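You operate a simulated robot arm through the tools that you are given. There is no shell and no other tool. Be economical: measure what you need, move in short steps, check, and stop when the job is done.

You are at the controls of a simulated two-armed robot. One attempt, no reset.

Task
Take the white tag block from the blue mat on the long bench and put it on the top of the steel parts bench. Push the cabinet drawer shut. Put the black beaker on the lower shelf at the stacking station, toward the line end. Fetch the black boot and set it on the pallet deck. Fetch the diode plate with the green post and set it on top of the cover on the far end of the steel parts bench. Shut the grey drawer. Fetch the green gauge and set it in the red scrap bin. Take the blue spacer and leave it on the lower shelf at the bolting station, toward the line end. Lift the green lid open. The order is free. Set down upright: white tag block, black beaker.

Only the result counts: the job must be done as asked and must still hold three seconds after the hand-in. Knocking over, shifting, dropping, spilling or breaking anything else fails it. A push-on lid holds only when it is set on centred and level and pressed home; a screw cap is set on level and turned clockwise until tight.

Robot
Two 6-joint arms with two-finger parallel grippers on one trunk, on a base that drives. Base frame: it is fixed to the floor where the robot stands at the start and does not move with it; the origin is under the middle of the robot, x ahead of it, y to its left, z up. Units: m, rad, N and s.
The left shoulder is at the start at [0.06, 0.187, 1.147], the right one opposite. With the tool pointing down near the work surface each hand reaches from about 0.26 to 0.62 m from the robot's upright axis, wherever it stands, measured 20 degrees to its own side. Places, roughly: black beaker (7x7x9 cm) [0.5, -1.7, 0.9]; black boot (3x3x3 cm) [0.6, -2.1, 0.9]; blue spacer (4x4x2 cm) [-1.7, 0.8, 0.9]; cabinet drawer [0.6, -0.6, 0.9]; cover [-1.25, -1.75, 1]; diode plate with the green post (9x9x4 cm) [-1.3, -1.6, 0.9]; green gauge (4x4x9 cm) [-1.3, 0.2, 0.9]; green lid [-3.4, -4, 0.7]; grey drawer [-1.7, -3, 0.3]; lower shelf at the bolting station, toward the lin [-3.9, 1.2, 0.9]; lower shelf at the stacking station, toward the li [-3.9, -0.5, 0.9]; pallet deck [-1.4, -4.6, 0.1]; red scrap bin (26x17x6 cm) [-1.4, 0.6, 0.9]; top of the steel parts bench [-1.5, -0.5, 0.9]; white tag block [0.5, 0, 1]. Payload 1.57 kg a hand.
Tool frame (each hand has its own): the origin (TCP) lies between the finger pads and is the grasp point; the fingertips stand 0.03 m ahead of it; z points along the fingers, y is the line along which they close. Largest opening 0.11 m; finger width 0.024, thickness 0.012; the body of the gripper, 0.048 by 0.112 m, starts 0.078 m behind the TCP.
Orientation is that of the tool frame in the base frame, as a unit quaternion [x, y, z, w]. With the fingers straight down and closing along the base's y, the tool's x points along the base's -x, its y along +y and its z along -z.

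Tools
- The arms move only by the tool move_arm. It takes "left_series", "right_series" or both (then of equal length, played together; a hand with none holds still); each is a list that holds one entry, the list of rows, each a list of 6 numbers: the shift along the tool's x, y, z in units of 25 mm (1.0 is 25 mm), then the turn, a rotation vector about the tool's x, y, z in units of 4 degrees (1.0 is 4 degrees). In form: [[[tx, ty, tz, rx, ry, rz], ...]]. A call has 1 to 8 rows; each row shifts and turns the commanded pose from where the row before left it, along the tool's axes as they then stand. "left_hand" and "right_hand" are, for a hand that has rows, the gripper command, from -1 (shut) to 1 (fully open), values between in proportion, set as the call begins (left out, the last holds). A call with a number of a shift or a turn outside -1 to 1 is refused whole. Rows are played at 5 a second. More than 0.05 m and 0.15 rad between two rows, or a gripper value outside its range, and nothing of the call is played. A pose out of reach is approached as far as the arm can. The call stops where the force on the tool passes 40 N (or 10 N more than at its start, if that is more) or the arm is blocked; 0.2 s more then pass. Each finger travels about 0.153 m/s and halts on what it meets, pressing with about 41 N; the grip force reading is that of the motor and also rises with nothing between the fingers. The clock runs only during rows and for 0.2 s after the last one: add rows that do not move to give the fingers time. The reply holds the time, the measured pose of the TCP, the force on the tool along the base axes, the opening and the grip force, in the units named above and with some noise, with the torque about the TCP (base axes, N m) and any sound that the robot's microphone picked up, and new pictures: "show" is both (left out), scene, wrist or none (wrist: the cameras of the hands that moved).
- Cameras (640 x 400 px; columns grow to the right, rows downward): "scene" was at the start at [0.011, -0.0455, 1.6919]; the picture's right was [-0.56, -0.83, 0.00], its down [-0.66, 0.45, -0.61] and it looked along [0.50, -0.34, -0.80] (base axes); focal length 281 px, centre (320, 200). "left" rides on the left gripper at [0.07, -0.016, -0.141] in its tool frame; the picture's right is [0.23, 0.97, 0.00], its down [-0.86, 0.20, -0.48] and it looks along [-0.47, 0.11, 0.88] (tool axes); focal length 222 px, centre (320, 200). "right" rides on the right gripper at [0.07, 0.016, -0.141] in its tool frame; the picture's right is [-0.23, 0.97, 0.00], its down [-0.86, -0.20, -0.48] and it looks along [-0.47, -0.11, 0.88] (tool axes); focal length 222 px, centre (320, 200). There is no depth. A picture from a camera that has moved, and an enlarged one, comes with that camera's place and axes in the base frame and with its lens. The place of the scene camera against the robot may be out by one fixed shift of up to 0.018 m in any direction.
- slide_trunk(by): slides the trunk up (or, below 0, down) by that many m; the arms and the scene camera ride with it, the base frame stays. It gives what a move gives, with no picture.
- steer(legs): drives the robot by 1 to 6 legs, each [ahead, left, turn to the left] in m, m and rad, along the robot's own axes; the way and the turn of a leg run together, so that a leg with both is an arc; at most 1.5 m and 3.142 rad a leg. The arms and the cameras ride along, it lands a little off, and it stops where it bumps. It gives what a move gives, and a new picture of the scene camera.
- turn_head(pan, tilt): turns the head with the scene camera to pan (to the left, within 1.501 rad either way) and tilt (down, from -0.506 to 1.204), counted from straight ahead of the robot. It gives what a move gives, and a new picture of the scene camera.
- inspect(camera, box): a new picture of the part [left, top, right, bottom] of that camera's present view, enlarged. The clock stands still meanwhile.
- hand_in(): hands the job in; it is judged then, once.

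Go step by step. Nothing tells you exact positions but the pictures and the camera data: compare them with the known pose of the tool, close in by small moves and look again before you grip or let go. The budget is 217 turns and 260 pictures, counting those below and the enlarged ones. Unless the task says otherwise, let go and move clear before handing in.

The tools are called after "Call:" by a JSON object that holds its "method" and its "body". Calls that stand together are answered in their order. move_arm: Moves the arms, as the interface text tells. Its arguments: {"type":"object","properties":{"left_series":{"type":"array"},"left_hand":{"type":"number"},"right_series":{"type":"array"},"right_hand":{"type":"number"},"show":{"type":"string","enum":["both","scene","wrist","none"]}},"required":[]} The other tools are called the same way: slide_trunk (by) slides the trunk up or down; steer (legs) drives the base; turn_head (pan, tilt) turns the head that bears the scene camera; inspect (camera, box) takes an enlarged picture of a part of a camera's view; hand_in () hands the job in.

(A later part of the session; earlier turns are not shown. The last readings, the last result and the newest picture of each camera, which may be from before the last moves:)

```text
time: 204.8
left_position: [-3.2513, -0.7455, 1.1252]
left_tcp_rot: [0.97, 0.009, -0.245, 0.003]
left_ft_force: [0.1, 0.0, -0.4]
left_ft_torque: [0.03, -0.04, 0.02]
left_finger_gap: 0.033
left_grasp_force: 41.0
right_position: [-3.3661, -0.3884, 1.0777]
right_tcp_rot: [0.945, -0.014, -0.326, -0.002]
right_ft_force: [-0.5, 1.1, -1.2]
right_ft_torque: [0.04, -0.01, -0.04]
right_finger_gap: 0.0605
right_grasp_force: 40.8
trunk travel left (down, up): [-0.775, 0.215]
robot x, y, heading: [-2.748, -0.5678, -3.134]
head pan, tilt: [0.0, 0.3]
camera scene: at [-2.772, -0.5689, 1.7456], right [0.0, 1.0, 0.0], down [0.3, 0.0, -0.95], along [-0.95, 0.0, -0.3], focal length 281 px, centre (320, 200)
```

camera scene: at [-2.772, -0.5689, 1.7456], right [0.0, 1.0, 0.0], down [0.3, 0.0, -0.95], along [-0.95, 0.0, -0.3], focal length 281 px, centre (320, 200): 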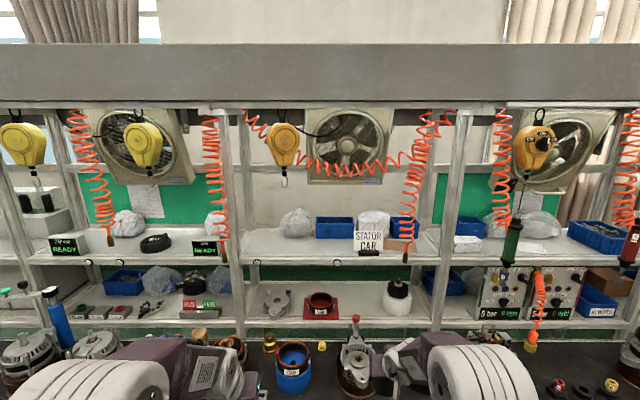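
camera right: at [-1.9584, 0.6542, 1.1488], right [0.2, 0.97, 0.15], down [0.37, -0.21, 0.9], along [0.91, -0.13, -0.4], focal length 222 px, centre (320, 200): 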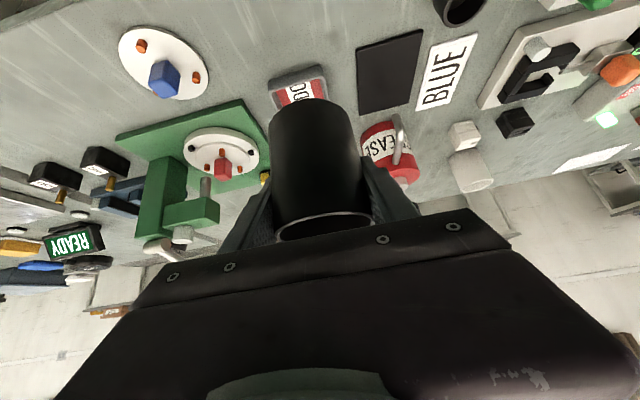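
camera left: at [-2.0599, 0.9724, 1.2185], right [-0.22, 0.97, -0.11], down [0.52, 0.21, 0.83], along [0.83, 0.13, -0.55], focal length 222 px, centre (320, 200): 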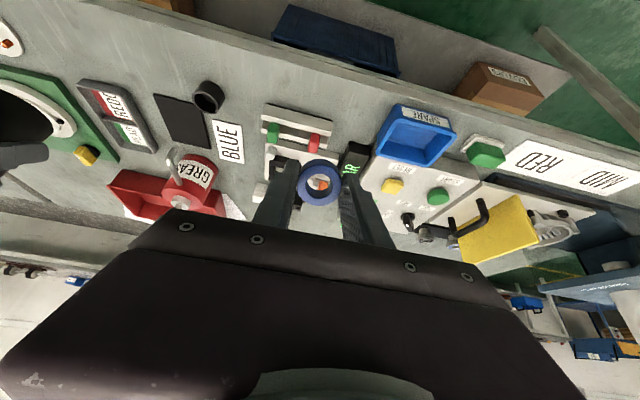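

Canopy is back at x≈−3.9, no hazard. A hose tip hangs at about [-3.63, −0.28, 1.27] and a red knob rises to z≈1.07 at [-3.555, −0.45]. I raise the trunk 8 cm and drive forward so the beaker (y≈−0.40) passes above the conveyor parts.

Call:
{"method": "slide_trunk", "body": {"by": 0.08}}

Call:
{"method": "steer", "body": {"legs": [[0.29, 0.01, 0]]}}

Call:
{"method": "turn_head", "body": {"pan": -0.2, "tilt": 0.75}}

```text
time: 205.9
left_position: [-3.251, -0.7452, 1.2052]
left_tcp_rot: [0.97, 0.008, -0.245, 0.002]
left_ft_force: [-0.1, -0.3, -1.2]
left_ft_torque: [-0.02, 0.02, 0.03]
left_finger_gap: 0.0331
left_grasp_force: 40.9
right_position: [-3.3653, -0.3888, 1.1588]
right_tcp_rot: [0.945, -0.014, -0.326, -0.002]
right_ft_force: [-0.4, 0.0, -1.4]
right_ft_torque: [0.01, 0.0, -0.01]
right_finger_gap: 0.0606
right_grasp_force: 40.7
trunk travel left (down, up): [-0.855, 0.135]
robot x, y, heading: [-2.7432, -0.5663, -3.137]
head pan, tilt: [0.0, 0.3]
```

```text
time: 207.9
left_position: [-3.5352, -0.7543, 1.207]
left_tcp_rot: [0.969, 0.009, -0.245, 0.003]
left_ft_force: [0.9, 0.1, -0.9]
left_ft_torque: [0.02, 0.01, 0.01]
left_finger_gap: 0.0332
left_grasp_force: 40.6
right_position: [-3.6514, -0.3993, 1.1602]
right_tcp_rot: [0.945, -0.015, -0.327, -0.001]
right_ft_force: [0.4, -0.2, -0.2]
right_ft_torque: [-0.02, 0.06, 0.03]
right_finger_gap: 0.0605
right_grasp_force: 41.1
trunk travel left (down, up): [-0.855, 0.135]
robot x, y, heading: [-3.0357, -0.5774, -3.135]
head pan, tilt: [0.0, 0.3]
camera scene: at [-3.0546, -0.5791, 1.8258], right [0.0, 1.0, 0.0], down [0.29, 0.0, -0.96], along [-0.96, 0.0, -0.29], focal length 281 px, centre (320, 200)
```

scene: 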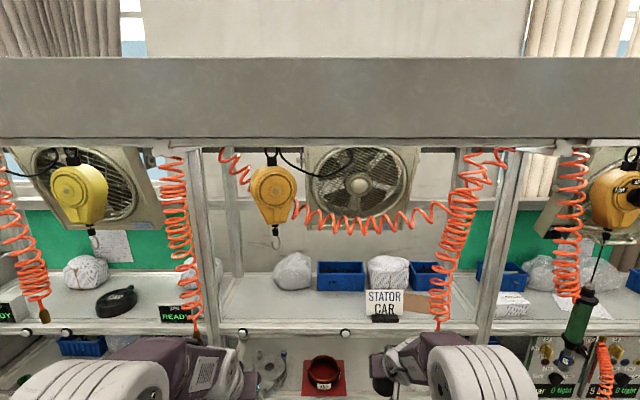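

```text
time: 208.8
left_position: [-3.5381, -0.7555, 1.2045]
left_tcp_rot: [0.97, 0.009, -0.244, 0.003]
left_ft_force: [-0.3, -0.3, -0.8]
left_ft_torque: [-0.03, -0.02, -0.02]
left_finger_gap: 0.0333
left_grasp_force: 41.0
right_position: [-3.6522, -0.3995, 1.1587]
right_tcp_rot: [0.945, -0.014, -0.326, -0.003]
right_ft_force: [0.0, 1.2, -0.1]
right_ft_torque: [-0.01, -0.02, 0.02]
right_finger_gap: 0.0605
right_grasp_force: 40.8
trunk travel left (down, up): [-0.855, 0.135]
robot x, y, heading: [-3.0321, -0.5748, -3.142]
head pan, tilt: [-0.201, 0.75]
camera scene: at [-3.0465, -0.5628, 1.7854], right [0.2, 0.98, 0.0], down [0.67, -0.13, -0.73], along [-0.72, 0.14, -0.68], focal length 281 px, centre (320, 200)
```

scene: 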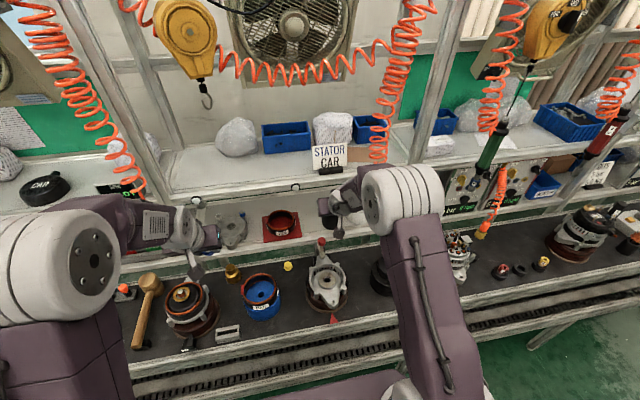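

Lower by trunk 8 cm, then the right arm a further 8 cm, in front of the shelf.

Call:
{"method": "slide_trunk", "body": {"by": -0.08}}

Call:
{"method": "move_arm", "body": {"right_series": [[[0.6, 0, 0.78, 0, 0, 0], [0.6, 0, 0.78, 0, 0, 0], [0.5, 0, 0.63, 0, 0, 0], [0, 0, 0, 0, 0, 0]]], "show": "both"}}

```text
time: 210.0
left_position: [-3.5373, -0.7551, 1.1267]
left_tcp_rot: [0.969, 0.008, -0.245, 0.003]
left_ft_force: [-0.4, -0.6, 0.3]
left_ft_torque: [-0.02, -0.03, 0.01]
left_finger_gap: 0.0331
left_grasp_force: 41.3
right_position: [-3.6527, -0.3989, 1.0792]
right_tcp_rot: [0.945, -0.015, -0.326, -0.002]
right_ft_force: [-0.5, 0.0, 0.1]
right_ft_torque: [0.01, -0.03, 0.02]
right_finger_gap: 0.0603
right_grasp_force: 41.0
trunk travel left (down, up): [-0.775, 0.215]
robot x, y, heading: [-3.033, -0.5745, -3.14]
head pan, tilt: [-0.201, 0.75]
```

```text
time: 211.0
left_position: [-3.5345, -0.7548, 1.1274]
left_tcp_rot: [0.969, 0.008, -0.245, 0.003]
left_ft_force: [0.0, 1.3, 0.1]
left_ft_torque: [0.04, -0.05, 0.0]
left_finger_gap: 0.033
left_grasp_force: 40.6
right_position: [-3.652, -0.3951, 1.0471]
right_tcp_rot: [0.945, -0.017, -0.327, -0.007]
right_ft_force: [-0.8, 0.3, 14.5]
right_ft_torque: [-0.35, 0.31, -0.03]
right_finger_gap: 0.0605
right_grasp_force: 41.5
right hand out of reach, approached as far as the arm can: row 1, 2, 3
trunk travel left (down, up): [-0.775, 0.215]
robot x, y, heading: [-3.0346, -0.5771, -3.139]
head pan, tilt: [-0.201, 0.75]
camera scene: at [-3.0424, -0.5633, 1.7057], right [0.2, 0.98, 0.0], down [0.67, -0.13, -0.73], along [-0.72, 0.15, -0.68], focal length 281 px, centre (320, 200)
camera right: at [-3.5101, -0.4172, 1.1158], right [-0.21, -0.97, 0.14], down [-0.37, 0.21, 0.91], along [-0.91, 0.14, -0.4], focal length 222 px, centre (320, 200)
```

scene: 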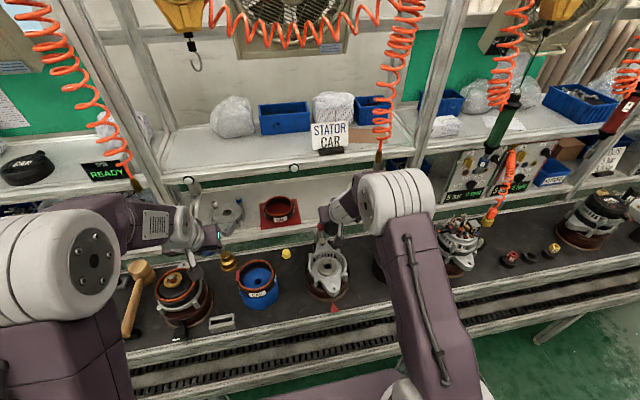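
right: 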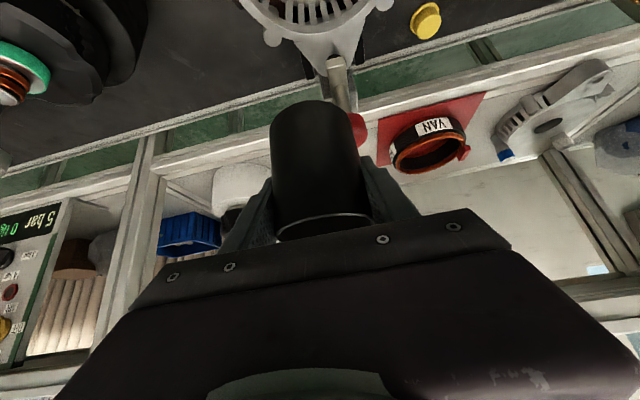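

Unexpected upward force: the beaker's edge is touching the red knob of the stator fixture. I go straight back up and re-look.

Call:
{"method": "move_arm", "body": {"right_series": [[[-0.6, 0, -0.78, 0, 0, 0], [-0.6, 0, -0.78, 0, 0, 0], [0, 0, 0, 0, 0, 0]]], "show": "wrist"}}

Call:
{"method": "inspect", "body": {"camera": "scene", "box": [200, 150, 440, 310]}}

```text
time: 211.8
left_position: [-3.5375, -0.7544, 1.126]
left_tcp_rot: [0.97, 0.008, -0.244, 0.003]
left_ft_force: [0.1, 0.5, -0.5]
left_ft_torque: [-0.02, -0.02, -0.05]
left_finger_gap: 0.0334
left_grasp_force: 41.7
right_position: [-3.6524, -0.3912, 1.0643]
right_tcp_rot: [0.945, -0.017, -0.326, -0.008]
right_ft_force: [0.6, -0.5, -0.5]
right_ft_torque: [0.04, 0.0, 0.02]
right_finger_gap: 0.0605
right_grasp_force: 41.1
right hand out of reach, approached as far as the arm can: row 1, 2
trunk travel left (down, up): [-0.775, 0.215]
robot x, y, heading: [-3.0346, -0.5764, -3.138]
head pan, tilt: [-0.201, 0.75]
camera right: at [-3.5108, -0.4141, 1.1333], right [-0.21, -0.97, 0.14], down [-0.37, 0.21, 0.9], along [-0.9, 0.14, -0.4], focal length 222 px, centre (320, 200)
```

right: 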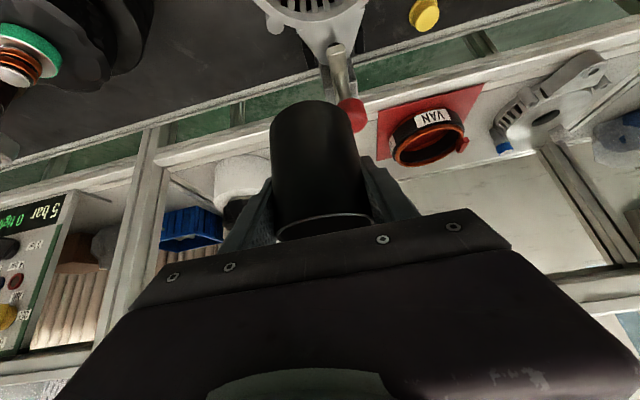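

```text
2.50 times, centred on (320, 230) of scene
camera zoom: at [-3.0458, -0.5627, 1.7053], right [0.2, 0.98, 0.0], down [0.67, -0.14, -0.73], along [-0.72, 0.14, -0.68], focal length 701 px, centre (320, 125)
```

zoom: 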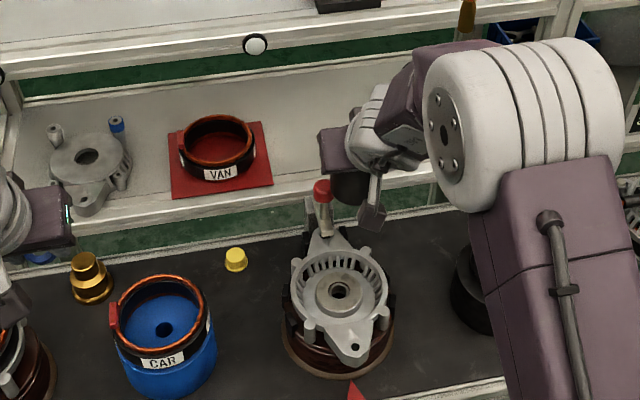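

The knob is at about [-3.69, −0.436], top z≈0.98 — between conveyor and shelf. I raise the trunk 5 cm, shift the beaker to y≈−0.362 and pull the left hand back.

Call:
{"method": "slide_trunk", "body": {"by": 0.05}}

Call:
{"method": "move_arm", "body": {"right_series": [[[0, -0.4, 0, 0, 0, 0], [0, -0.4, 0, 0, 0, 0], [0, -0.35, 0, 0, 0, 0], [0, 0, 0, 0, 0, 0], [0, 0, 0, 0, 0, 0]]], "left_series": [[[0.88, 0, -0.47, 0, 0, 0], [0.88, 0, -0.47, 0, 0, 0], [0.88, 0, -0.47, 0, 0, 0], [0.88, 0, -0.47, 0, 0, 0], [0, 0, 0, 0, 0, 0]]], "show": "none"}}

Call:
{"method": "inspect", "body": {"camera": "right", "box": [0, 0, 640, 400]}}

```text
time: 212.7
left_position: [-3.538, -0.7548, 1.1752]
left_tcp_rot: [0.97, 0.008, -0.245, 0.003]
left_ft_force: [-0.2, -0.8, 0.1]
left_ft_torque: [0.02, -0.06, 0.0]
left_finger_gap: 0.0333
left_grasp_force: 41.3
right_position: [-3.6521, -0.3927, 1.1141]
right_tcp_rot: [0.945, -0.016, -0.327, -0.007]
right_ft_force: [-0.4, -1.3, -0.6]
right_ft_torque: [0.05, -0.01, -0.01]
right_finger_gap: 0.0605
right_grasp_force: 40.8
trunk travel left (down, up): [-0.825, 0.165]
robot x, y, heading: [-3.0319, -0.5725, -3.141]
head pan, tilt: [-0.201, 0.75]
```

```text
time: 213.9
left_position: [-3.4374, -0.7525, 1.1774]
left_tcp_rot: [0.97, 0.008, -0.244, 0.002]
left_ft_force: [0.4, 0.4, -0.7]
left_ft_torque: [-0.02, -0.01, 0.01]
left_finger_gap: 0.0334
left_grasp_force: 41.4
right_position: [-3.6511, -0.3622, 1.1132]
right_tcp_rot: [0.945, -0.018, -0.328, -0.011]
right_ft_force: [0.2, -0.5, -0.4]
right_ft_torque: [0.0, 0.01, 0.0]
right_finger_gap: 0.0605
right_grasp_force: 41.2
trunk travel left (down, up): [-0.825, 0.165]
robot x, y, heading: [-3.0324, -0.5733, -3.143]
head pan, tilt: [-0.201, 0.75]
```

```text
1.00 times, centred on (320, 200) of right
camera zoom: at [-3.51, -0.3857, 1.1826], right [-0.22, -0.97, 0.13], down [-0.37, 0.21, 0.91], along [-0.9, 0.15, -0.4], focal length 222 px, centre (320, 200)
```

zoom: 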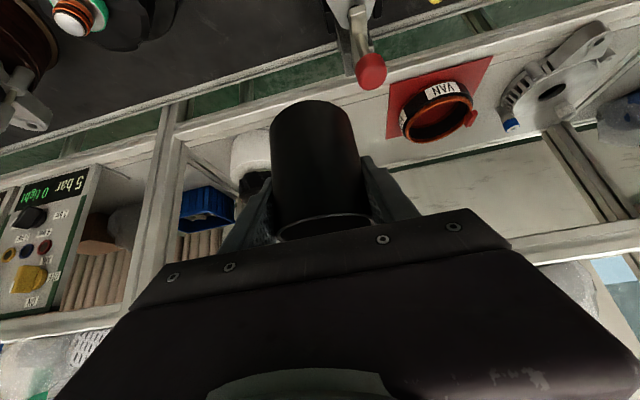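

Knob is clear to the side now. Lower with the trunk to z≈1.0 and then reach forward into the shelf.

Call:
{"method": "slide_trunk", "body": {"by": -0.11}}

Call:
{"method": "move_arm", "body": {"right_series": [[[-0.78, 0, 0.62, 0, 0, 0], [-0.78, 0, 0.62, 0, 0, 0], [-0.78, 0, 0.62, 0, 0, 0], [0, 0, 0, 0, 0, 0]]], "show": "both"}}

```text
time: 215.3
left_position: [-3.4369, -0.7527, 1.067]
left_tcp_rot: [0.97, 0.009, -0.244, 0.003]
left_ft_force: [0.5, -0.1, -0.1]
left_ft_torque: [-0.02, 0.04, -0.03]
left_finger_gap: 0.0331
left_grasp_force: 40.8
right_position: [-3.6508, -0.3614, 1.0046]
right_tcp_rot: [0.945, -0.017, -0.328, -0.011]
right_ft_force: [0.3, -0.5, -1.0]
right_ft_torque: [-0.01, 0.02, 0.03]
right_finger_gap: 0.0605
right_grasp_force: 41.8
trunk travel left (down, up): [-0.715, 0.275]
robot x, y, heading: [-3.0361, -0.5754, -3.14]
head pan, tilt: [-0.201, 0.75]
```

```text
time: 216.3
left_position: [-3.4379, -0.7532, 1.0661]
left_tcp_rot: [0.97, 0.009, -0.244, 0.003]
left_ft_force: [-0.6, 0.0, -0.6]
left_ft_torque: [0.01, 0.03, -0.01]
left_finger_gap: 0.0332
left_grasp_force: 40.5
right_position: [-3.6758, -0.3603, 1.0129]
right_tcp_rot: [0.936, -0.019, -0.351, -0.015]
right_ft_force: [0.8, 0.2, -0.7]
right_ft_torque: [0.0, 0.04, 0.01]
right_finger_gap: 0.0604
right_grasp_force: 41.2
right hand out of reach, approached as far as the arm can: row 1, 2, 3
trunk travel left (down, up): [-0.715, 0.275]
robot x, y, heading: [-3.0366, -0.5771, -3.139]
head pan, tilt: [-0.201, 0.75]
camera scene: at [-3.0456, -0.5627, 1.6453], right [0.2, 0.98, 0.0], down [0.67, -0.14, -0.73], along [-0.72, 0.14, -0.68], focal length 281 px, centre (320, 200)
camera right: at [-3.532, -0.3852, 1.0734], right [-0.22, -0.97, 0.14], down [-0.32, 0.2, 0.93], along [-0.92, 0.16, -0.35], focal length 222 px, centre (320, 200)
```

scene: 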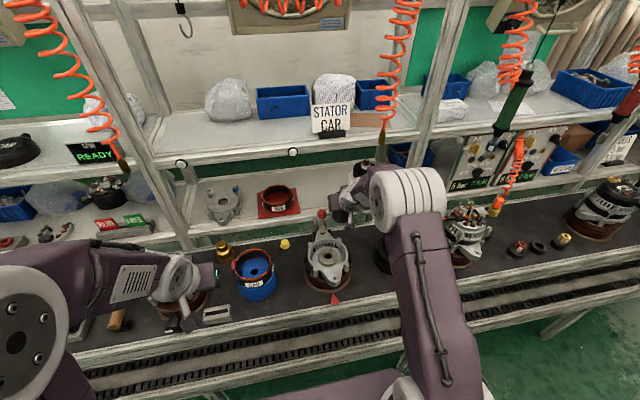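
right: 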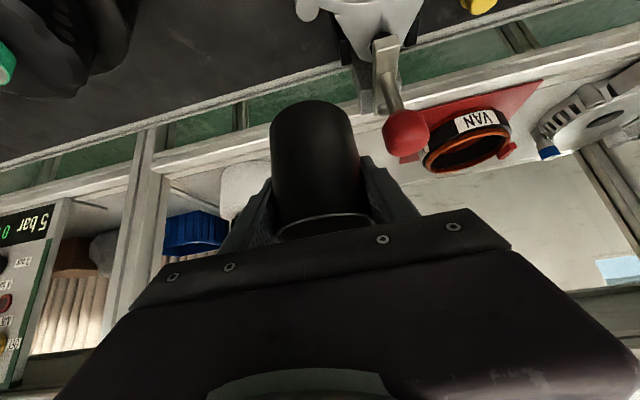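

Reach limit at this distance. I drive the base forward 7 cm (beaker bottom is well above the shelf plane) and check for contact.

Call:
{"method": "steer", "body": {"legs": [[0.07, 0, 0]]}}

```text
time: 217.3
left_position: [-3.5049, -0.7535, 1.0672]
left_tcp_rot: [0.969, 0.009, -0.245, 0.003]
left_ft_force: [0.4, 0.3, -0.6]
left_ft_torque: [0.01, 0.03, 0.02]
left_finger_gap: 0.033
left_grasp_force: 41.2
right_position: [-3.7436, -0.3605, 1.0129]
right_tcp_rot: [0.935, -0.019, -0.353, -0.015]
right_ft_force: [0.3, 0.0, -0.7]
right_ft_torque: [0.01, -0.01, 0.03]
right_finger_gap: 0.0601
right_grasp_force: 41.4
trunk travel left (down, up): [-0.715, 0.275]
robot x, y, heading: [-3.1015, -0.5787, -3.144]
head pan, tilt: [-0.201, 0.75]
camera scene: at [-3.1128, -0.5629, 1.6454], right [0.2, 0.98, 0.0], down [0.67, -0.13, -0.73], along [-0.72, 0.14, -0.68], focal length 281 px, centre (320, 200)
```

scene: 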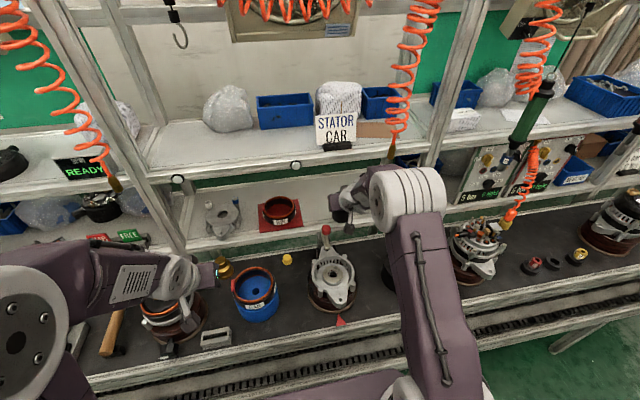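

Call:
{"method": "inspect", "body": {"camera": "scene", "box": [290, 100, 490, 260]}}

Call:
{"method": "inspect", "body": {"camera": "left", "box": [0, 0, 640, 400]}}

```text
2.50 times, centred on (390, 180) of scene
camera zoom: at [-3.1128, -0.5629, 1.6454], right [0.2, 0.98, 0.0], down [0.67, -0.13, -0.73], along [-0.72, 0.14, -0.68], focal length 701 px, centre (145, 250)
```

zoom: 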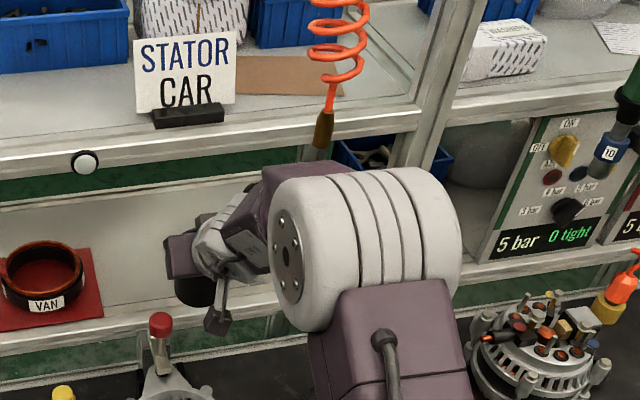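

```text
1.00 times, centred on (320, 200) of left
camera zoom: at [-3.3765, -0.7339, 1.1597], right [0.22, -0.97, -0.11], down [-0.52, -0.21, 0.83], along [-0.83, -0.13, -0.55], focal length 222 px, centre (320, 200)
```

zoom: 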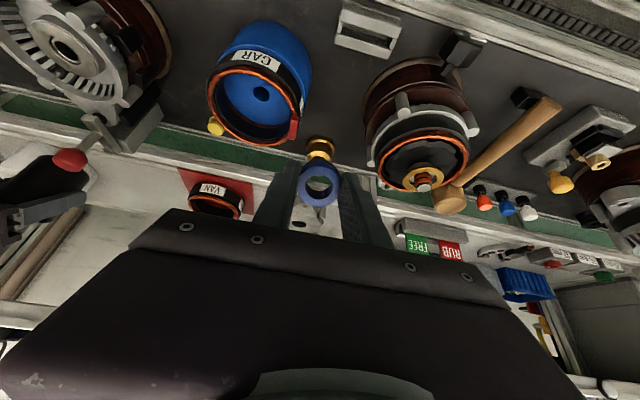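

The elbow is about to meet the hanging hose at y≈−0.27. The left arm (elbow on the other side) suits this spot better, so I retreat: back 9 cm, raise, back out, and first take the spacer to the bolting station with the left hand.

Call:
{"method": "steer", "body": {"legs": [[-0.085, 0, 0]]}}

Call:
{"method": "slide_trunk", "body": {"by": 0.16}}

Call:
{"method": "steer", "body": {"legs": [[-0.45, 0, 0], [0, -1.5, 0], [0, -0.45, 0]]}}

Call:
{"method": "turn_head", "body": {"pan": 0.1, "tilt": 0.45}}

```text
time: 218.4
left_position: [-3.4227, -0.7529, 1.0666]
left_tcp_rot: [0.969, 0.01, -0.245, 0.003]
left_ft_force: [0.3, -0.5, -0.9]
left_ft_torque: [-0.01, 0.01, -0.01]
left_finger_gap: 0.0334
left_grasp_force: 41.2
right_position: [-3.6627, -0.3613, 1.0116]
right_tcp_rot: [0.936, -0.017, -0.352, -0.015]
right_ft_force: [-0.3, -0.4, -0.5]
right_ft_torque: [-0.02, 0.02, 0.0]
right_finger_gap: 0.0605
right_grasp_force: 41.4
trunk travel left (down, up): [-0.715, 0.275]
robot x, y, heading: [-3.0148, -0.5756, -3.136]
head pan, tilt: [-0.201, 0.75]
camera scene: at [-3.031, -0.5627, 1.6453], right [0.2, 0.98, 0.0], down [0.67, -0.13, -0.73], along [-0.72, 0.14, -0.68], focal length 281 px, centre (320, 200)
```

scene: 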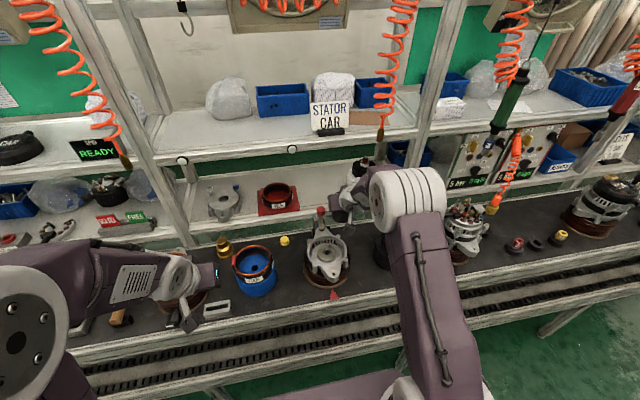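

```text
time: 220.2
left_position: [-3.423, -0.7529, 1.2256]
left_tcp_rot: [0.97, 0.01, -0.244, 0.003]
left_ft_force: [0.0, -0.2, -0.8]
left_ft_torque: [0.01, -0.02, 0.0]
left_finger_gap: 0.0332
left_grasp_force: 40.3
right_position: [-3.662, -0.3609, 1.1717]
right_tcp_rot: [0.936, -0.019, -0.352, -0.015]
right_ft_force: [-0.3, 0.5, -2.0]
right_ft_torque: [0.01, -0.01, 0.04]
right_finger_gap: 0.0605
right_grasp_force: 41.3
trunk travel left (down, up): [-0.875, 0.115]
robot x, y, heading: [-3.0202, -0.5708, -3.142]
head pan, tilt: [-0.201, 0.75]
```

```text
time: 232.2
left_position: [-2.9914, 1.1766, 1.2267]
left_tcp_rot: [0.97, 0.015, -0.244, 0.004]
left_ft_force: [0.3, -0.5, -0.7]
left_ft_torque: [0.0, -0.02, -0.01]
left_finger_gap: 0.0328
left_grasp_force: 41.0
right_position: [-3.2343, 1.5664, 1.1721]
right_tcp_rot: [0.936, -0.013, -0.352, -0.015]
right_ft_force: [0.1, -0.3, -1.1]
right_ft_torque: [-0.02, 0.01, 0.0]
right_finger_gap: 0.0605
right_grasp_force: 40.8
trunk travel left (down, up): [-0.875, 0.115]
robot x, y, heading: [-2.5907, 1.3611, -3.127]
head pan, tilt: [-0.201, 0.75]
camera scene: at [-2.6013, 1.3716, 1.8054], right [0.19, 0.98, 0.0], down [0.67, -0.13, -0.73], along [-0.72, 0.14, -0.68], focal length 281 px, centre (320, 200)
```

scene: 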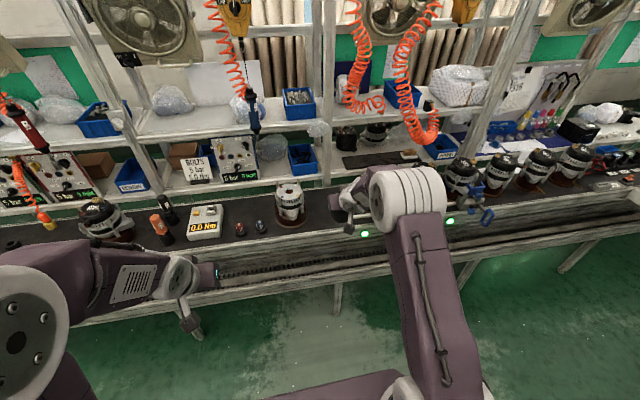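

```text
time: 233.0
left_position: [-2.9907, 1.18, 1.2272]
left_tcp_rot: [0.97, 0.014, -0.245, 0.005]
left_ft_force: [0.1, 0.5, -0.4]
left_ft_torque: [0.01, -0.01, 0.02]
left_finger_gap: 0.0329
left_grasp_force: 40.6
right_position: [-3.2334, 1.569, 1.1726]
right_tcp_rot: [0.936, -0.013, -0.351, -0.013]
right_ft_force: [0.4, 0.0, -1.7]
right_ft_torque: [-0.02, 0.04, 0.0]
right_finger_gap: 0.0605
right_grasp_force: 41.0
trunk travel left (down, up): [-0.875, 0.115]
robot x, y, heading: [-2.59, 1.3621, -3.124]
head pan, tilt: [0.099, 0.45]
camera scene: at [-2.6112, 1.3492, 1.8317], right [-0.11, 0.99, 0.0], down [0.43, 0.05, -0.9], along [-0.89, -0.1, -0.44], focal length 281 px, centre (320, 200)
```

scene: 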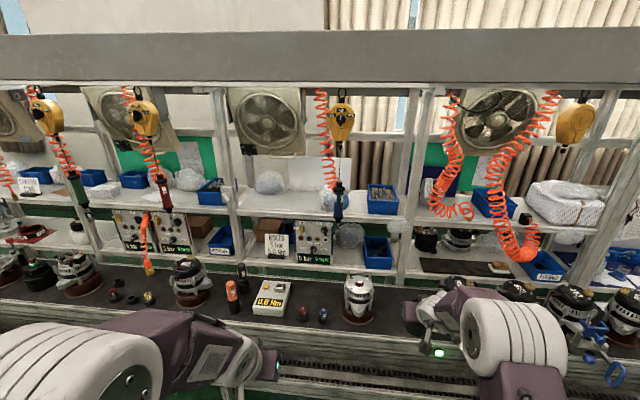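

Call:
{"method": "inspect", "body": {"camera": "scene", "box": [220, 170, 420, 330]}}

```text
2.50 times, centred on (320, 250) of scene
camera zoom: at [-2.6112, 1.3492, 1.8317], right [-0.11, 0.99, 0.0], down [0.43, 0.05, -0.9], along [-0.89, -0.1, -0.44], focal length 701 px, centre (320, 75)
```

zoom: 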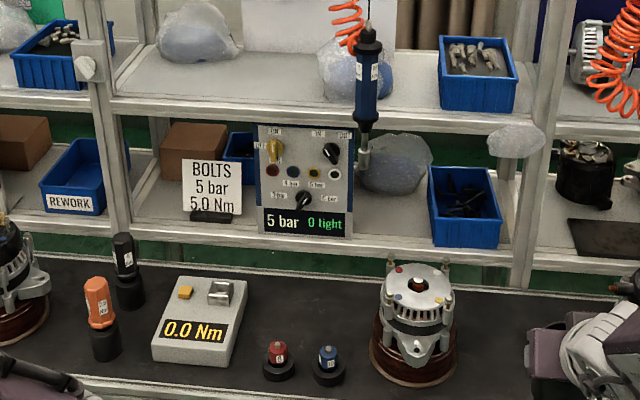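

In the bolting bay a driver hangs in front of the centre gap, but there is a free spot at the left, about [-3.785, 0.87], between the post and the BOLTS sign. I lower the trunk, pitch the left hand further and test its forward reach in free space.

Call:
{"method": "slide_trunk", "body": {"by": -0.1}}

Call:
{"method": "move_arm", "body": {"left_series": [[[-0.5, 0, 0.4, 0, -1, 0], [-0.5, 0, 0.5, 0, -1, 0], [-0.5, 0, 0.6, 0, -1, 0], [-0.5, 0, 0.6, 0, -1, 0], [0, 0, 0, 0, -1, 0], [0, 0, 0, 0, 0, 0]]], "show": "none"}}

```text
time: 234.4
left_position: [-2.9917, 1.1808, 1.1277]
left_tcp_rot: [0.97, 0.015, -0.244, 0.005]
left_ft_force: [0.4, 1.0, -0.1]
left_ft_torque: [-0.01, -0.01, -0.02]
left_finger_gap: 0.0331
left_grasp_force: 40.8
right_position: [-3.2346, 1.5689, 1.0713]
right_tcp_rot: [0.936, -0.013, -0.352, -0.014]
right_ft_force: [-0.1, -0.3, -0.8]
right_ft_torque: [0.04, 0.0, 0.01]
right_finger_gap: 0.0603
right_grasp_force: 41.0
trunk travel left (down, up): [-0.775, 0.215]
robot x, y, heading: [-2.5873, 1.364, -3.127]
head pan, tilt: [0.099, 0.45]
```

```text
time: 235.8
left_position: [-3.0102, 1.1572, 1.1173]
left_tcp_rot: [0.953, 0.025, -0.299, 0.045]
left_ft_force: [-0.1, 0.3, -0.9]
left_ft_torque: [0.02, -0.03, -0.01]
left_finger_gap: 0.0333
left_grasp_force: 41.2
left hand out of reach, approached as far as the arm can: row 1, 2, 3, 4, 5
right_position: [-3.236, 1.5675, 1.0723]
right_tcp_rot: [0.936, -0.013, -0.351, -0.013]
right_ft_force: [0.2, -0.4, -0.4]
right_ft_torque: [0.02, -0.01, 0.0]
right_finger_gap: 0.0606
right_grasp_force: 41.5
trunk travel left (down, up): [-0.775, 0.215]
robot x, y, heading: [-2.5869, 1.3641, -3.126]
head pan, tilt: [0.099, 0.45]
```

Reach is better when the hand is low relative to the shoulder, so I raise the trunk and lower/pitch the hand relative to it.

Call:
{"method": "slide_trunk", "body": {"by": 0.18}}

Call:
{"method": "move_arm", "body": {"left_series": [[[0.57, 0, 0.82, 0, 0, 0], [0.57, 0, 0.82, 0, 0, 0], [0.57, 0, 0.82, 0, 0, 0], [0.57, 0, 0.82, 0, 0, 0], [0.57, 0, 0.82, 0, 0, 0], [0.57, 0, 0.82, 0, 0, 0], [0.57, 0, 0.82, 0, 0, 0], [0, 0, 0, 0, 0, 0]]], "show": "none"}}

Call:
{"method": "move_arm", "body": {"left_series": [[[-0.82, 0, 0.57, 0, 0, 0], [-0.82, 0, 0.57, 0, 0, 0], [-0.82, 0, 0.57, 0, 0, 0], [-0.82, 0, 0.57, 0, 0, 0], [-0.82, 0, 0.57, 0, 0, 0], [-0.82, 0, 0.57, 0, -0.5, 0], [-0.82, 0, 0.57, 0, -0.5, 0], [-0.82, 0, 0.57, 0, -0.5, 0]]], "show": "none"}}

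```text
time: 237.8
left_position: [-3.0119, 1.1567, 1.2981]
left_tcp_rot: [0.953, 0.023, -0.299, 0.044]
left_ft_force: [0.4, 0.3, -0.8]
left_ft_torque: [-0.01, -0.01, -0.01]
left_finger_gap: 0.033
left_grasp_force: 40.9
right_position: [-3.2345, 1.5694, 1.2505]
right_tcp_rot: [0.936, -0.013, -0.351, -0.013]
right_ft_force: [-0.3, 0.3, -0.6]
right_ft_torque: [0.01, 0.06, 0.02]
right_finger_gap: 0.0605
right_grasp_force: 40.8
trunk travel left (down, up): [-0.955, 0.035]
robot x, y, heading: [-2.5901, 1.3633, -3.128]
head pan, tilt: [0.099, 0.45]
```

```text
time: 239.6
left_position: [-3.0356, 1.1716, 1.1448]
left_tcp_rot: [0.953, 0.022, -0.296, 0.053]
left_ft_force: [-0.3, 0.1, -0.4]
left_ft_torque: [0.0, -0.03, -0.03]
left_finger_gap: 0.0333
left_grasp_force: 41.1
left hand out of reach, approached as far as the arm can: row 3, 4, 5, 6, 7
right_position: [-3.2353, 1.569, 1.2522]
right_tcp_rot: [0.936, -0.014, -0.351, -0.014]
right_ft_force: [0.2, -0.7, -1.7]
right_ft_torque: [0.0, 0.01, -0.05]
right_finger_gap: 0.0605
right_grasp_force: 41.1
trunk travel left (down, up): [-0.955, 0.035]
robot x, y, heading: [-2.5906, 1.3623, -3.128]
head pan, tilt: [0.099, 0.45]
```

```text
time: 241.4
left_position: [-3.2351, 1.1553, 1.1487]
left_tcp_rot: [0.936, 0.023, -0.348, 0.045]
left_ft_force: [0.1, -0.7, -0.4]
left_ft_torque: [-0.02, -0.05, 0.02]
left_finger_gap: 0.033
left_grasp_force: 41.1
right_position: [-3.2366, 1.5688, 1.2522]
right_tcp_rot: [0.936, -0.014, -0.352, -0.014]
right_ft_force: [0.2, 0.3, -1.5]
right_ft_torque: [0.03, -0.01, -0.02]
right_finger_gap: 0.0603
right_grasp_force: 40.3
trunk travel left (down, up): [-0.955, 0.035]
robot x, y, heading: [-2.587, 1.3625, -3.132]
head pan, tilt: [0.099, 0.45]
```

Call:
{"method": "move_arm", "body": {"left_series": [[[-0.75, 0, 0.65, 0.45, 0, 0.2], [-0.75, 0, 0.65, 0.45, 0, 0.2], [0.65, 0, 0.75, 0.4, -0.5, 0], [0.65, 0, 0.75, 0, -0.5, 0], [0.65, 0, 0.75, 0, -0.5, 0], [0.65, 0, 0.75, 0, -0.5, 0], [0.65, 0, 0.75, 0, 0, 0], [0, 0, 0, 0, 0, 0]]], "show": "none"}}

```text
time: 243.2
left_position: [-3.2813, 1.158, 1.0488]
left_tcp_rot: [0.922, -0.011, -0.386, -0.004]
left_ft_force: [1.0, 0.0, -1.3]
left_ft_torque: [0.03, -0.03, -0.01]
left_finger_gap: 0.033
left_grasp_force: 41.2
left hand out of reach, approached as far as the arm can: row 2, 3, 4
right_position: [-3.2349, 1.5685, 1.2526]
right_tcp_rot: [0.936, -0.013, -0.352, -0.013]
right_ft_force: [-0.4, 1.1, -0.7]
right_ft_torque: [0.01, 0.01, 0.01]
right_finger_gap: 0.0605
right_grasp_force: 40.9
trunk travel left (down, up): [-0.955, 0.035]
robot x, y, heading: [-2.5861, 1.3621, -3.125]
head pan, tilt: [0.099, 0.45]
```

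With the trunk raised the left hand reaches 0.70 ahead at 45°. The beaker in the right hand would be in the way of the hanging driver, so I first set it back on the bench spot (it's to be re-picked by the left hand later).

Call:
{"method": "steer", "body": {"legs": [[0, 0, 1.57], [0, 0, 1.565], [0, -0.53, 0], [0.15, 0, 0]]}}

Call:
{"method": "turn_head", "body": {"pan": -0.15, "tilt": 0.95}}

```text
time: 254.7
left_position: [-1.766, 0.9756, 1.0504]
left_tcp_rot: [0.045, 0.921, -0.018, 0.386]
left_ft_force: [-0.2, 0.2, -0.1]
left_ft_torque: [-0.01, 0.02, 0.0]
left_finger_gap: 0.0332
left_grasp_force: 40.1
right_position: [-1.8408, 0.5703, 1.2534]
right_tcp_rot: [0.047, 0.934, -0.026, 0.352]
right_ft_force: [-0.8, -0.2, -2.0]
right_ft_torque: [0.03, -0.03, 0.01]
right_finger_gap: 0.0605
right_grasp_force: 41.0
trunk travel left (down, up): [-0.955, 0.035]
robot x, y, heading: [-2.4672, 0.8206, -0.06]
head pan, tilt: [0.099, 0.45]
camera scene: at [-2.4308, 0.8258, 1.9119], right [0.04, -1.0, 0.0], down [-0.43, -0.02, -0.9], along [0.9, 0.04, -0.43], focal length 281 px, centre (320, 200)
```

scene: 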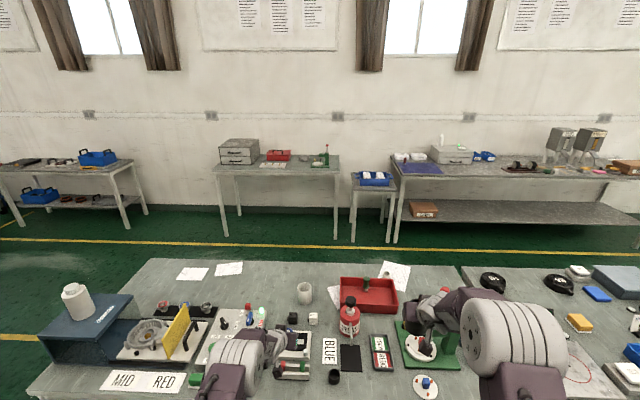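

```text
time: 255.7
left_position: [-1.7623, 0.9773, 1.0483]
left_tcp_rot: [0.045, 0.921, -0.018, 0.385]
left_ft_force: [-0.5, -0.1, -0.4]
left_ft_torque: [-0.04, 0.02, 0.01]
left_finger_gap: 0.0331
left_grasp_force: 40.5
right_position: [-1.8369, 0.5698, 1.2524]
right_tcp_rot: [0.047, 0.935, -0.026, 0.35]
right_ft_force: [0.4, 0.1, -0.2]
right_ft_torque: [0.0, 0.0, 0.02]
right_finger_gap: 0.0608
right_grasp_force: 41.3
trunk travel left (down, up): [-0.955, 0.035]
robot x, y, heading: [-2.4654, 0.8245, -0.059]
head pan, tilt: [-0.15, 0.949]
camera scene: at [-2.445, 0.8077, 1.8699], right [-0.21, -0.98, 0.0], down [-0.8, 0.17, -0.58], along [0.57, -0.12, -0.81], focal length 281 px, centre (320, 200)
```

scene: 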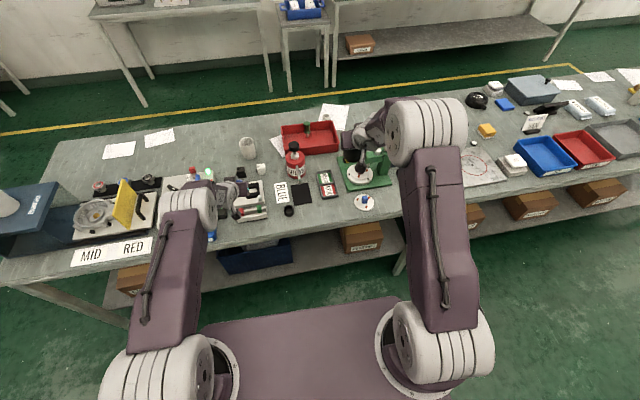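

Call:
{"method": "steer", "body": {"legs": [[0, 0.035, 0.059]]}}

Call:
{"method": "move_arm", "body": {"right_series": [[[0.66, 0, 0.75, -0.37, 0.75, 0], [0.62, 0, 0.78, 0, 0, 0], [0.62, 0, 0.78, 0, 0, 0], [0.62, 0, 0.78, 0, 0, 0], [0.62, 0, 0.78, 0, 0, 0], [0.62, 0, 0.78, 0, 0, 0], [0.62, 0, 0.78, 0, 0, 0], [0, 0, 0, 0, 0, 0]]], "show": "wrist"}}

```text
time: 256.5
left_position: [-1.7721, 1.0415, 1.0502]
left_tcp_rot: [0.02, 0.922, -0.003, 0.386]
left_ft_force: [-0.9, -0.6, 0.1]
left_ft_torque: [0.06, -0.01, 0.11]
left_finger_gap: 0.0331
left_grasp_force: 40.7
right_position: [-1.8237, 0.6302, 1.2499]
right_tcp_rot: [0.021, 0.936, -0.011, 0.352]
right_ft_force: [-0.5, -1.6, -1.0]
right_ft_torque: [0.06, -0.01, 0.08]
right_finger_gap: 0.0606
right_grasp_force: 41.1
trunk travel left (down, up): [-0.955, 0.035]
robot x, y, heading: [-2.4667, 0.8574, 0.001]
head pan, tilt: [-0.15, 0.949]
camera scene: at [-2.4459, 0.8268, 1.8697], right [-0.15, -0.99, -0.01], down [-0.8, 0.13, -0.58], along [0.58, -0.08, -0.81], focal length 281 px, centre (320, 200)
```

scene: 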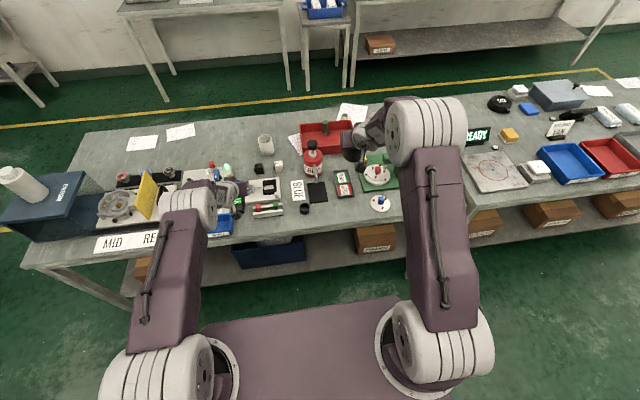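

```text
time: 258.3
left_position: [-1.7724, 1.0503, 1.0494]
left_tcp_rot: [0.018, 0.922, -0.007, 0.386]
left_ft_force: [0.2, 0.7, -1.6]
left_ft_torque: [0.01, -0.01, -0.01]
left_finger_gap: 0.033
left_grasp_force: 40.7
right_position: [-1.819, 0.6327, 1.1511]
right_tcp_rot: [0.02, 0.938, -0.015, 0.347]
right_ft_force: [0.2, -0.5, -1.0]
right_ft_torque: [0.0, -0.02, 0.01]
right_finger_gap: 0.0607
right_grasp_force: 40.2
right hand out of reach, approached as far as the arm can: row 1, 2, 3, 4
trunk travel left (down, up): [-0.955, 0.035]
robot x, y, heading: [-2.4662, 0.8553, -0.001]
head pan, tilt: [-0.15, 0.949]
camera right: at [-1.9636, 0.656, 1.2141], right [0.22, 0.97, 0.13], down [0.33, -0.2, 0.92], along [0.92, -0.16, -0.36], focal length 222 px, centre (320, 200)
```

right: 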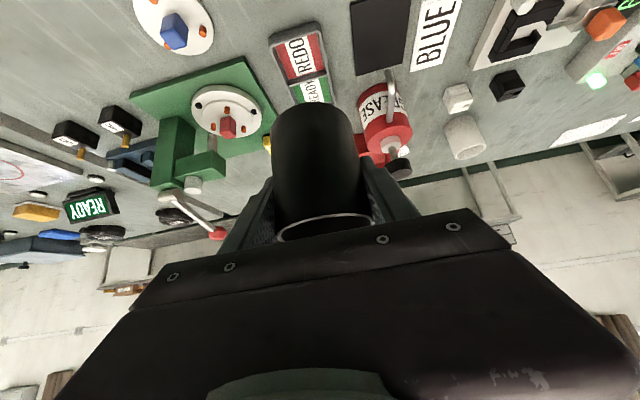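

Call:
{"method": "move_arm", "body": {"right_series": [[[0.63, 0.2, 0.77, -0.4, 0.63, 0], [0.62, 0.2, 0.78, 0, 0, 0], [0.62, 0.1, 0.78, 0, 0, 0], [0.62, 0, 0.78, 0, 0, 0], [0.62, 0, 0.78, 0, 0, 0], [0.62, 0, 0.78, 0, 0, 0], [0.62, 0, 0.78, 0, 0, 0], [0, 0, 0, 0, 0, 0]]], "show": "wrist"}}

```text
time: 260.1
left_position: [-1.7715, 1.0498, 1.0496]
left_tcp_rot: [0.019, 0.922, -0.008, 0.386]
left_ft_force: [0.4, 0.2, -0.7]
left_ft_torque: [0.01, 0.01, 0.0]
left_finger_gap: 0.0332
left_grasp_force: 41.0
right_position: [-1.8206, 0.6467, 0.9771]
right_tcp_rot: [0.015, 0.945, -0.002, 0.327]
right_ft_force: [0.3, 0.6, -1.2]
right_ft_torque: [-0.01, 0.0, -0.01]
right_finger_gap: 0.0603
right_grasp_force: 40.8
trunk travel left (down, up): [-0.955, 0.035]
robot x, y, heading: [-2.4668, 0.8557, -0.001]
head pan, tilt: [-0.15, 0.949]
camera right: at [-1.9618, 0.6661, 1.0471], right [0.21, 0.97, 0.15], down [0.37, -0.22, 0.9], along [0.91, -0.13, -0.4], focal length 222 px, centre (320, 200)
```

right: 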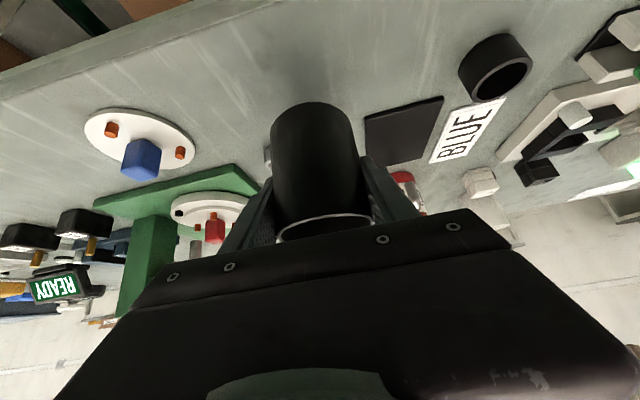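

Call:
{"method": "move_arm", "body": {"right_series": [[[0.62, 0, 0.78, 0, 0, 0], [0.19, 0, 0.24, 0, 0, 0], [0.1, 0, 0.12, 0, 0, 0], [0.06, 0, 0.08, 0, 0, 0], [0, 0, 0, 0, 0, 0]]], "show": "none"}}

```text
time: 261.3
left_position: [-1.7715, 1.0499, 1.049]
left_tcp_rot: [0.018, 0.923, -0.007, 0.385]
left_ft_force: [0.2, 0.2, -0.1]
left_ft_torque: [0.0, -0.04, -0.01]
left_finger_gap: 0.0334
left_grasp_force: 41.3
right_position: [-1.8194, 0.6461, 0.9394]
right_tcp_rot: [0.014, 0.945, -0.001, 0.327]
right_ft_force: [0.6, -0.6, -0.5]
right_ft_torque: [0.0, -0.03, 0.01]
right_finger_gap: 0.0608
right_grasp_force: 40.5
trunk travel left (down, up): [-0.955, 0.035]
robot x, y, heading: [-2.4655, 0.8561, 0.006]
head pan, tilt: [-0.15, 0.949]
```

Call:
{"method": "move_arm", "body": {"right_series": [[[0.05, 0, 0.06, 0, 0, 0], [0.03, 0, 0.04, 0, 0, 0], [0.03, 0, 0.04, 0, 0, 0], [0, 0, 0, 0, 0, 0]]], "show": "none"}}

```text
time: 262.3
left_position: [-1.7718, 1.0505, 1.0502]
left_tcp_rot: [0.018, 0.923, -0.007, 0.385]
left_ft_force: [0.2, 0.3, -0.3]
left_ft_torque: [-0.01, -0.02, 0.0]
left_finger_gap: 0.033
left_grasp_force: 40.2
right_position: [-1.8199, 0.6458, 0.9383]
right_tcp_rot: [0.014, 0.944, -0.001, 0.329]
right_ft_force: [1.3, -2.5, 9.5]
right_ft_torque: [-0.35, 0.17, 0.03]
right_finger_gap: 0.0607
right_grasp_force: 41.0
trunk travel left (down, up): [-0.955, 0.035]
robot x, y, heading: [-2.4668, 0.8557, -0.003]
head pan, tilt: [-0.15, 0.949]
```

Contact. Open and withdraw straight back, then up.

Call:
{"method": "move_arm", "body": {"right_series": [[[0, 0, 0, 0, 0, 0], [0, 0, 0, 0, 0, 0], [0, 0, 0, 0, 0, 0], [0.78, 0, -0.62, 0, 0, 0], [0.78, 0, -0.62, 0, 0, 0], [0.78, 0, -0.62, 0, 0, 0], [0.78, 0, -0.62, 0, 0, 0], [-0.6, 0, -0.78, 0, 0, 0]]], "right_hand": 0.7, "show": "wrist"}}

```text
time: 264.1
left_position: [-1.7722, 1.0513, 1.0499]
left_tcp_rot: [0.018, 0.922, -0.006, 0.386]
left_ft_force: [-0.3, -0.6, -0.4]
left_ft_torque: [-0.01, -0.03, 0.03]
left_finger_gap: 0.0334
left_grasp_force: 40.9
right_position: [-1.9199, 0.6498, 0.9593]
right_tcp_rot: [0.015, 0.944, -0.001, 0.328]
right_ft_force: [0.5, -0.5, 0.0]
right_ft_torque: [0.02, 0.01, -0.02]
right_finger_gap: 0.0937
right_grasp_force: 0.0
trunk travel left (down, up): [-0.955, 0.035]
robot x, y, heading: [-2.4628, 0.8583, 0.006]
head pan, tilt: [-0.15, 0.949]
camera right: at [-2.0618, 0.6699, 1.0293], right [0.21, 0.97, 0.15], down [0.37, -0.22, 0.9], along [0.91, -0.13, -0.4], focal length 222 px, centre (320, 200)
```

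right: 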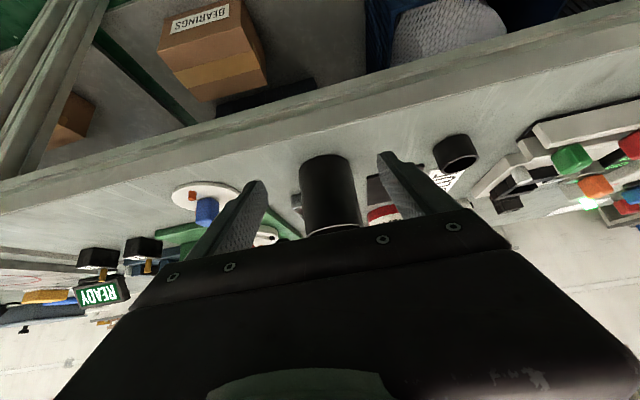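

Beaker is standing. I un-pitch and raise/retract the right hand so it's out of the way.

Call:
{"method": "move_arm", "body": {"right_series": [[[0, 0, -1, 0, 1, 0], [0, 0, -1, 0, 1, 0], [0.2, 0, -1, 0, 1, 0], [0.3, 0, -1, 0, 1, 0], [0.3, 0, -1, 0, 1, 0], [0.3, 0, -1, 0, 1, 0], [0.3, 0, -1, 0, 1, 0], [0.3, 0, -1, 0, 1, 0]]], "right_hand": -1, "show": "none"}}

Call:
{"method": "steer", "body": {"legs": [[-0.12, 0, 0], [0, 0, 1.57], [0, 0, 1.57], [0, -0.22, 0]]}}

Call:
{"method": "turn_head", "body": {"pan": 0.3, "tilt": 0.6}}

```text
time: 265.9
left_position: [-1.7704, 1.0498, 1.0497]
left_tcp_rot: [0.019, 0.922, -0.007, 0.386]
left_ft_force: [0.1, -0.1, -0.5]
left_ft_torque: [-0.02, 0.0, 0.01]
left_finger_gap: 0.033
left_grasp_force: 40.7
right_position: [-2.036, 0.6491, 1.1155]
right_tcp_rot: [0.016, 0.998, 0.003, 0.054]
right_ft_force: [-0.3, 0.9, 0.2]
right_ft_torque: [0.02, 0.02, 0.02]
right_finger_gap: 0.0
right_grasp_force: 21.3
right hand out of reach, approached as far as the arm can: row 7
trunk travel left (down, up): [-0.955, 0.035]
robot x, y, heading: [-2.4648, 0.8555, 0.002]
head pan, tilt: [-0.15, 0.949]
```

```text
time: 276.0
left_position: [-3.2808, 0.8956, 1.0493]
left_tcp_rot: [0.922, -0.028, -0.386, -0.013]
left_ft_force: [0.4, -0.9, -0.2]
left_ft_torque: [0.03, 0.01, -0.01]
left_finger_gap: 0.0331
left_grasp_force: 40.9
right_position: [-3.0088, 1.2897, 1.1171]
right_tcp_rot: [0.998, -0.027, -0.053, 0.0]
right_ft_force: [0.5, 0.2, 0.5]
right_ft_torque: [0.05, 0.04, -0.02]
right_finger_gap: 0.0
right_grasp_force: 21.3
trunk travel left (down, up): [-0.955, 0.035]
robot x, y, heading: [-2.58, 1.0761, 3.115]
head pan, tilt: [-0.15, 0.949]
camera scene: at [-2.5847, 1.0783, 1.8698], right [0.17, 0.99, 0.0], down [0.8, -0.14, -0.58], along [-0.57, 0.1, -0.81], focal length 281 px, centre (320, 200)
```

scene: 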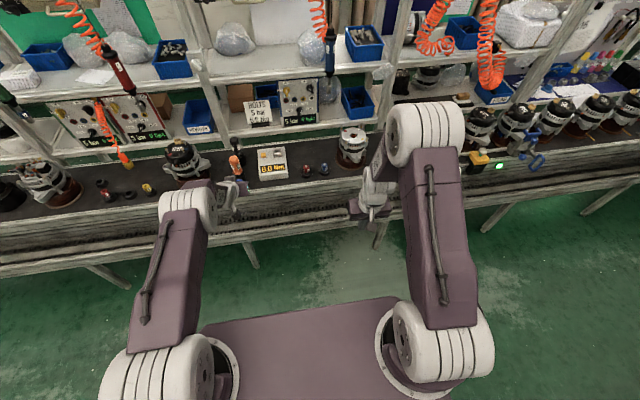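

```text
time: 276.9
left_position: [-3.281, 0.9, 1.0504]
left_tcp_rot: [0.922, -0.029, -0.386, -0.011]
left_ft_force: [-0.4, 0.5, -1.5]
left_ft_torque: [0.0, -0.02, 0.0]
left_finger_gap: 0.033
left_grasp_force: 41.2
right_position: [-3.0069, 1.2941, 1.116]
right_tcp_rot: [0.998, -0.026, -0.055, 0.003]
right_ft_force: [0.3, 0.4, 0.0]
right_ft_torque: [-0.03, -0.01, 0.01]
right_finger_gap: 0.0
right_grasp_force: 21.1
trunk travel left (down, up): [-0.955, 0.035]
robot x, y, heading: [-2.5829, 1.0784, 3.121]
head pan, tilt: [0.3, 0.6]
camera scene: at [-2.5978, 1.0495, 1.8982], right [-0.27, 0.96, 0.0], down [0.54, 0.15, -0.82], along [-0.79, -0.23, -0.57], focal length 281 px, centre (320, 200)
```

scene: 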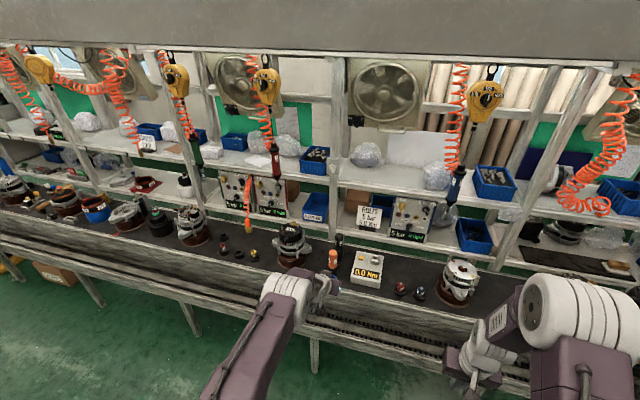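

Call:
{"method": "inspect", "body": {"camera": "scene", "box": [280, 150, 440, 280]}}

```text
3.08 times, centred on (360, 215) of scene
camera zoom: at [-2.5978, 1.0495, 1.8982], right [-0.27, 0.96, 0.0], down [0.54, 0.15, -0.82], along [-0.79, -0.23, -0.57], focal length 863 px, centre (197, 154)
```

zoom: 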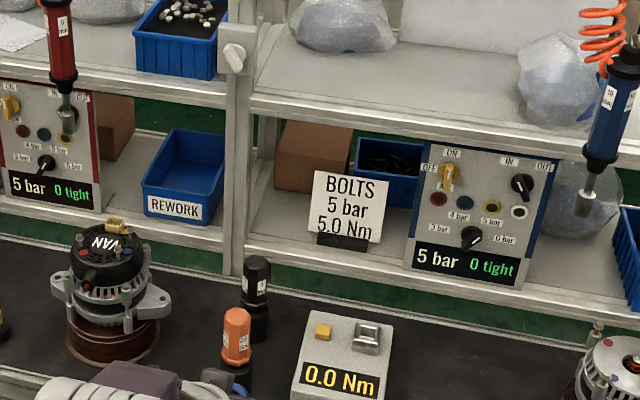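

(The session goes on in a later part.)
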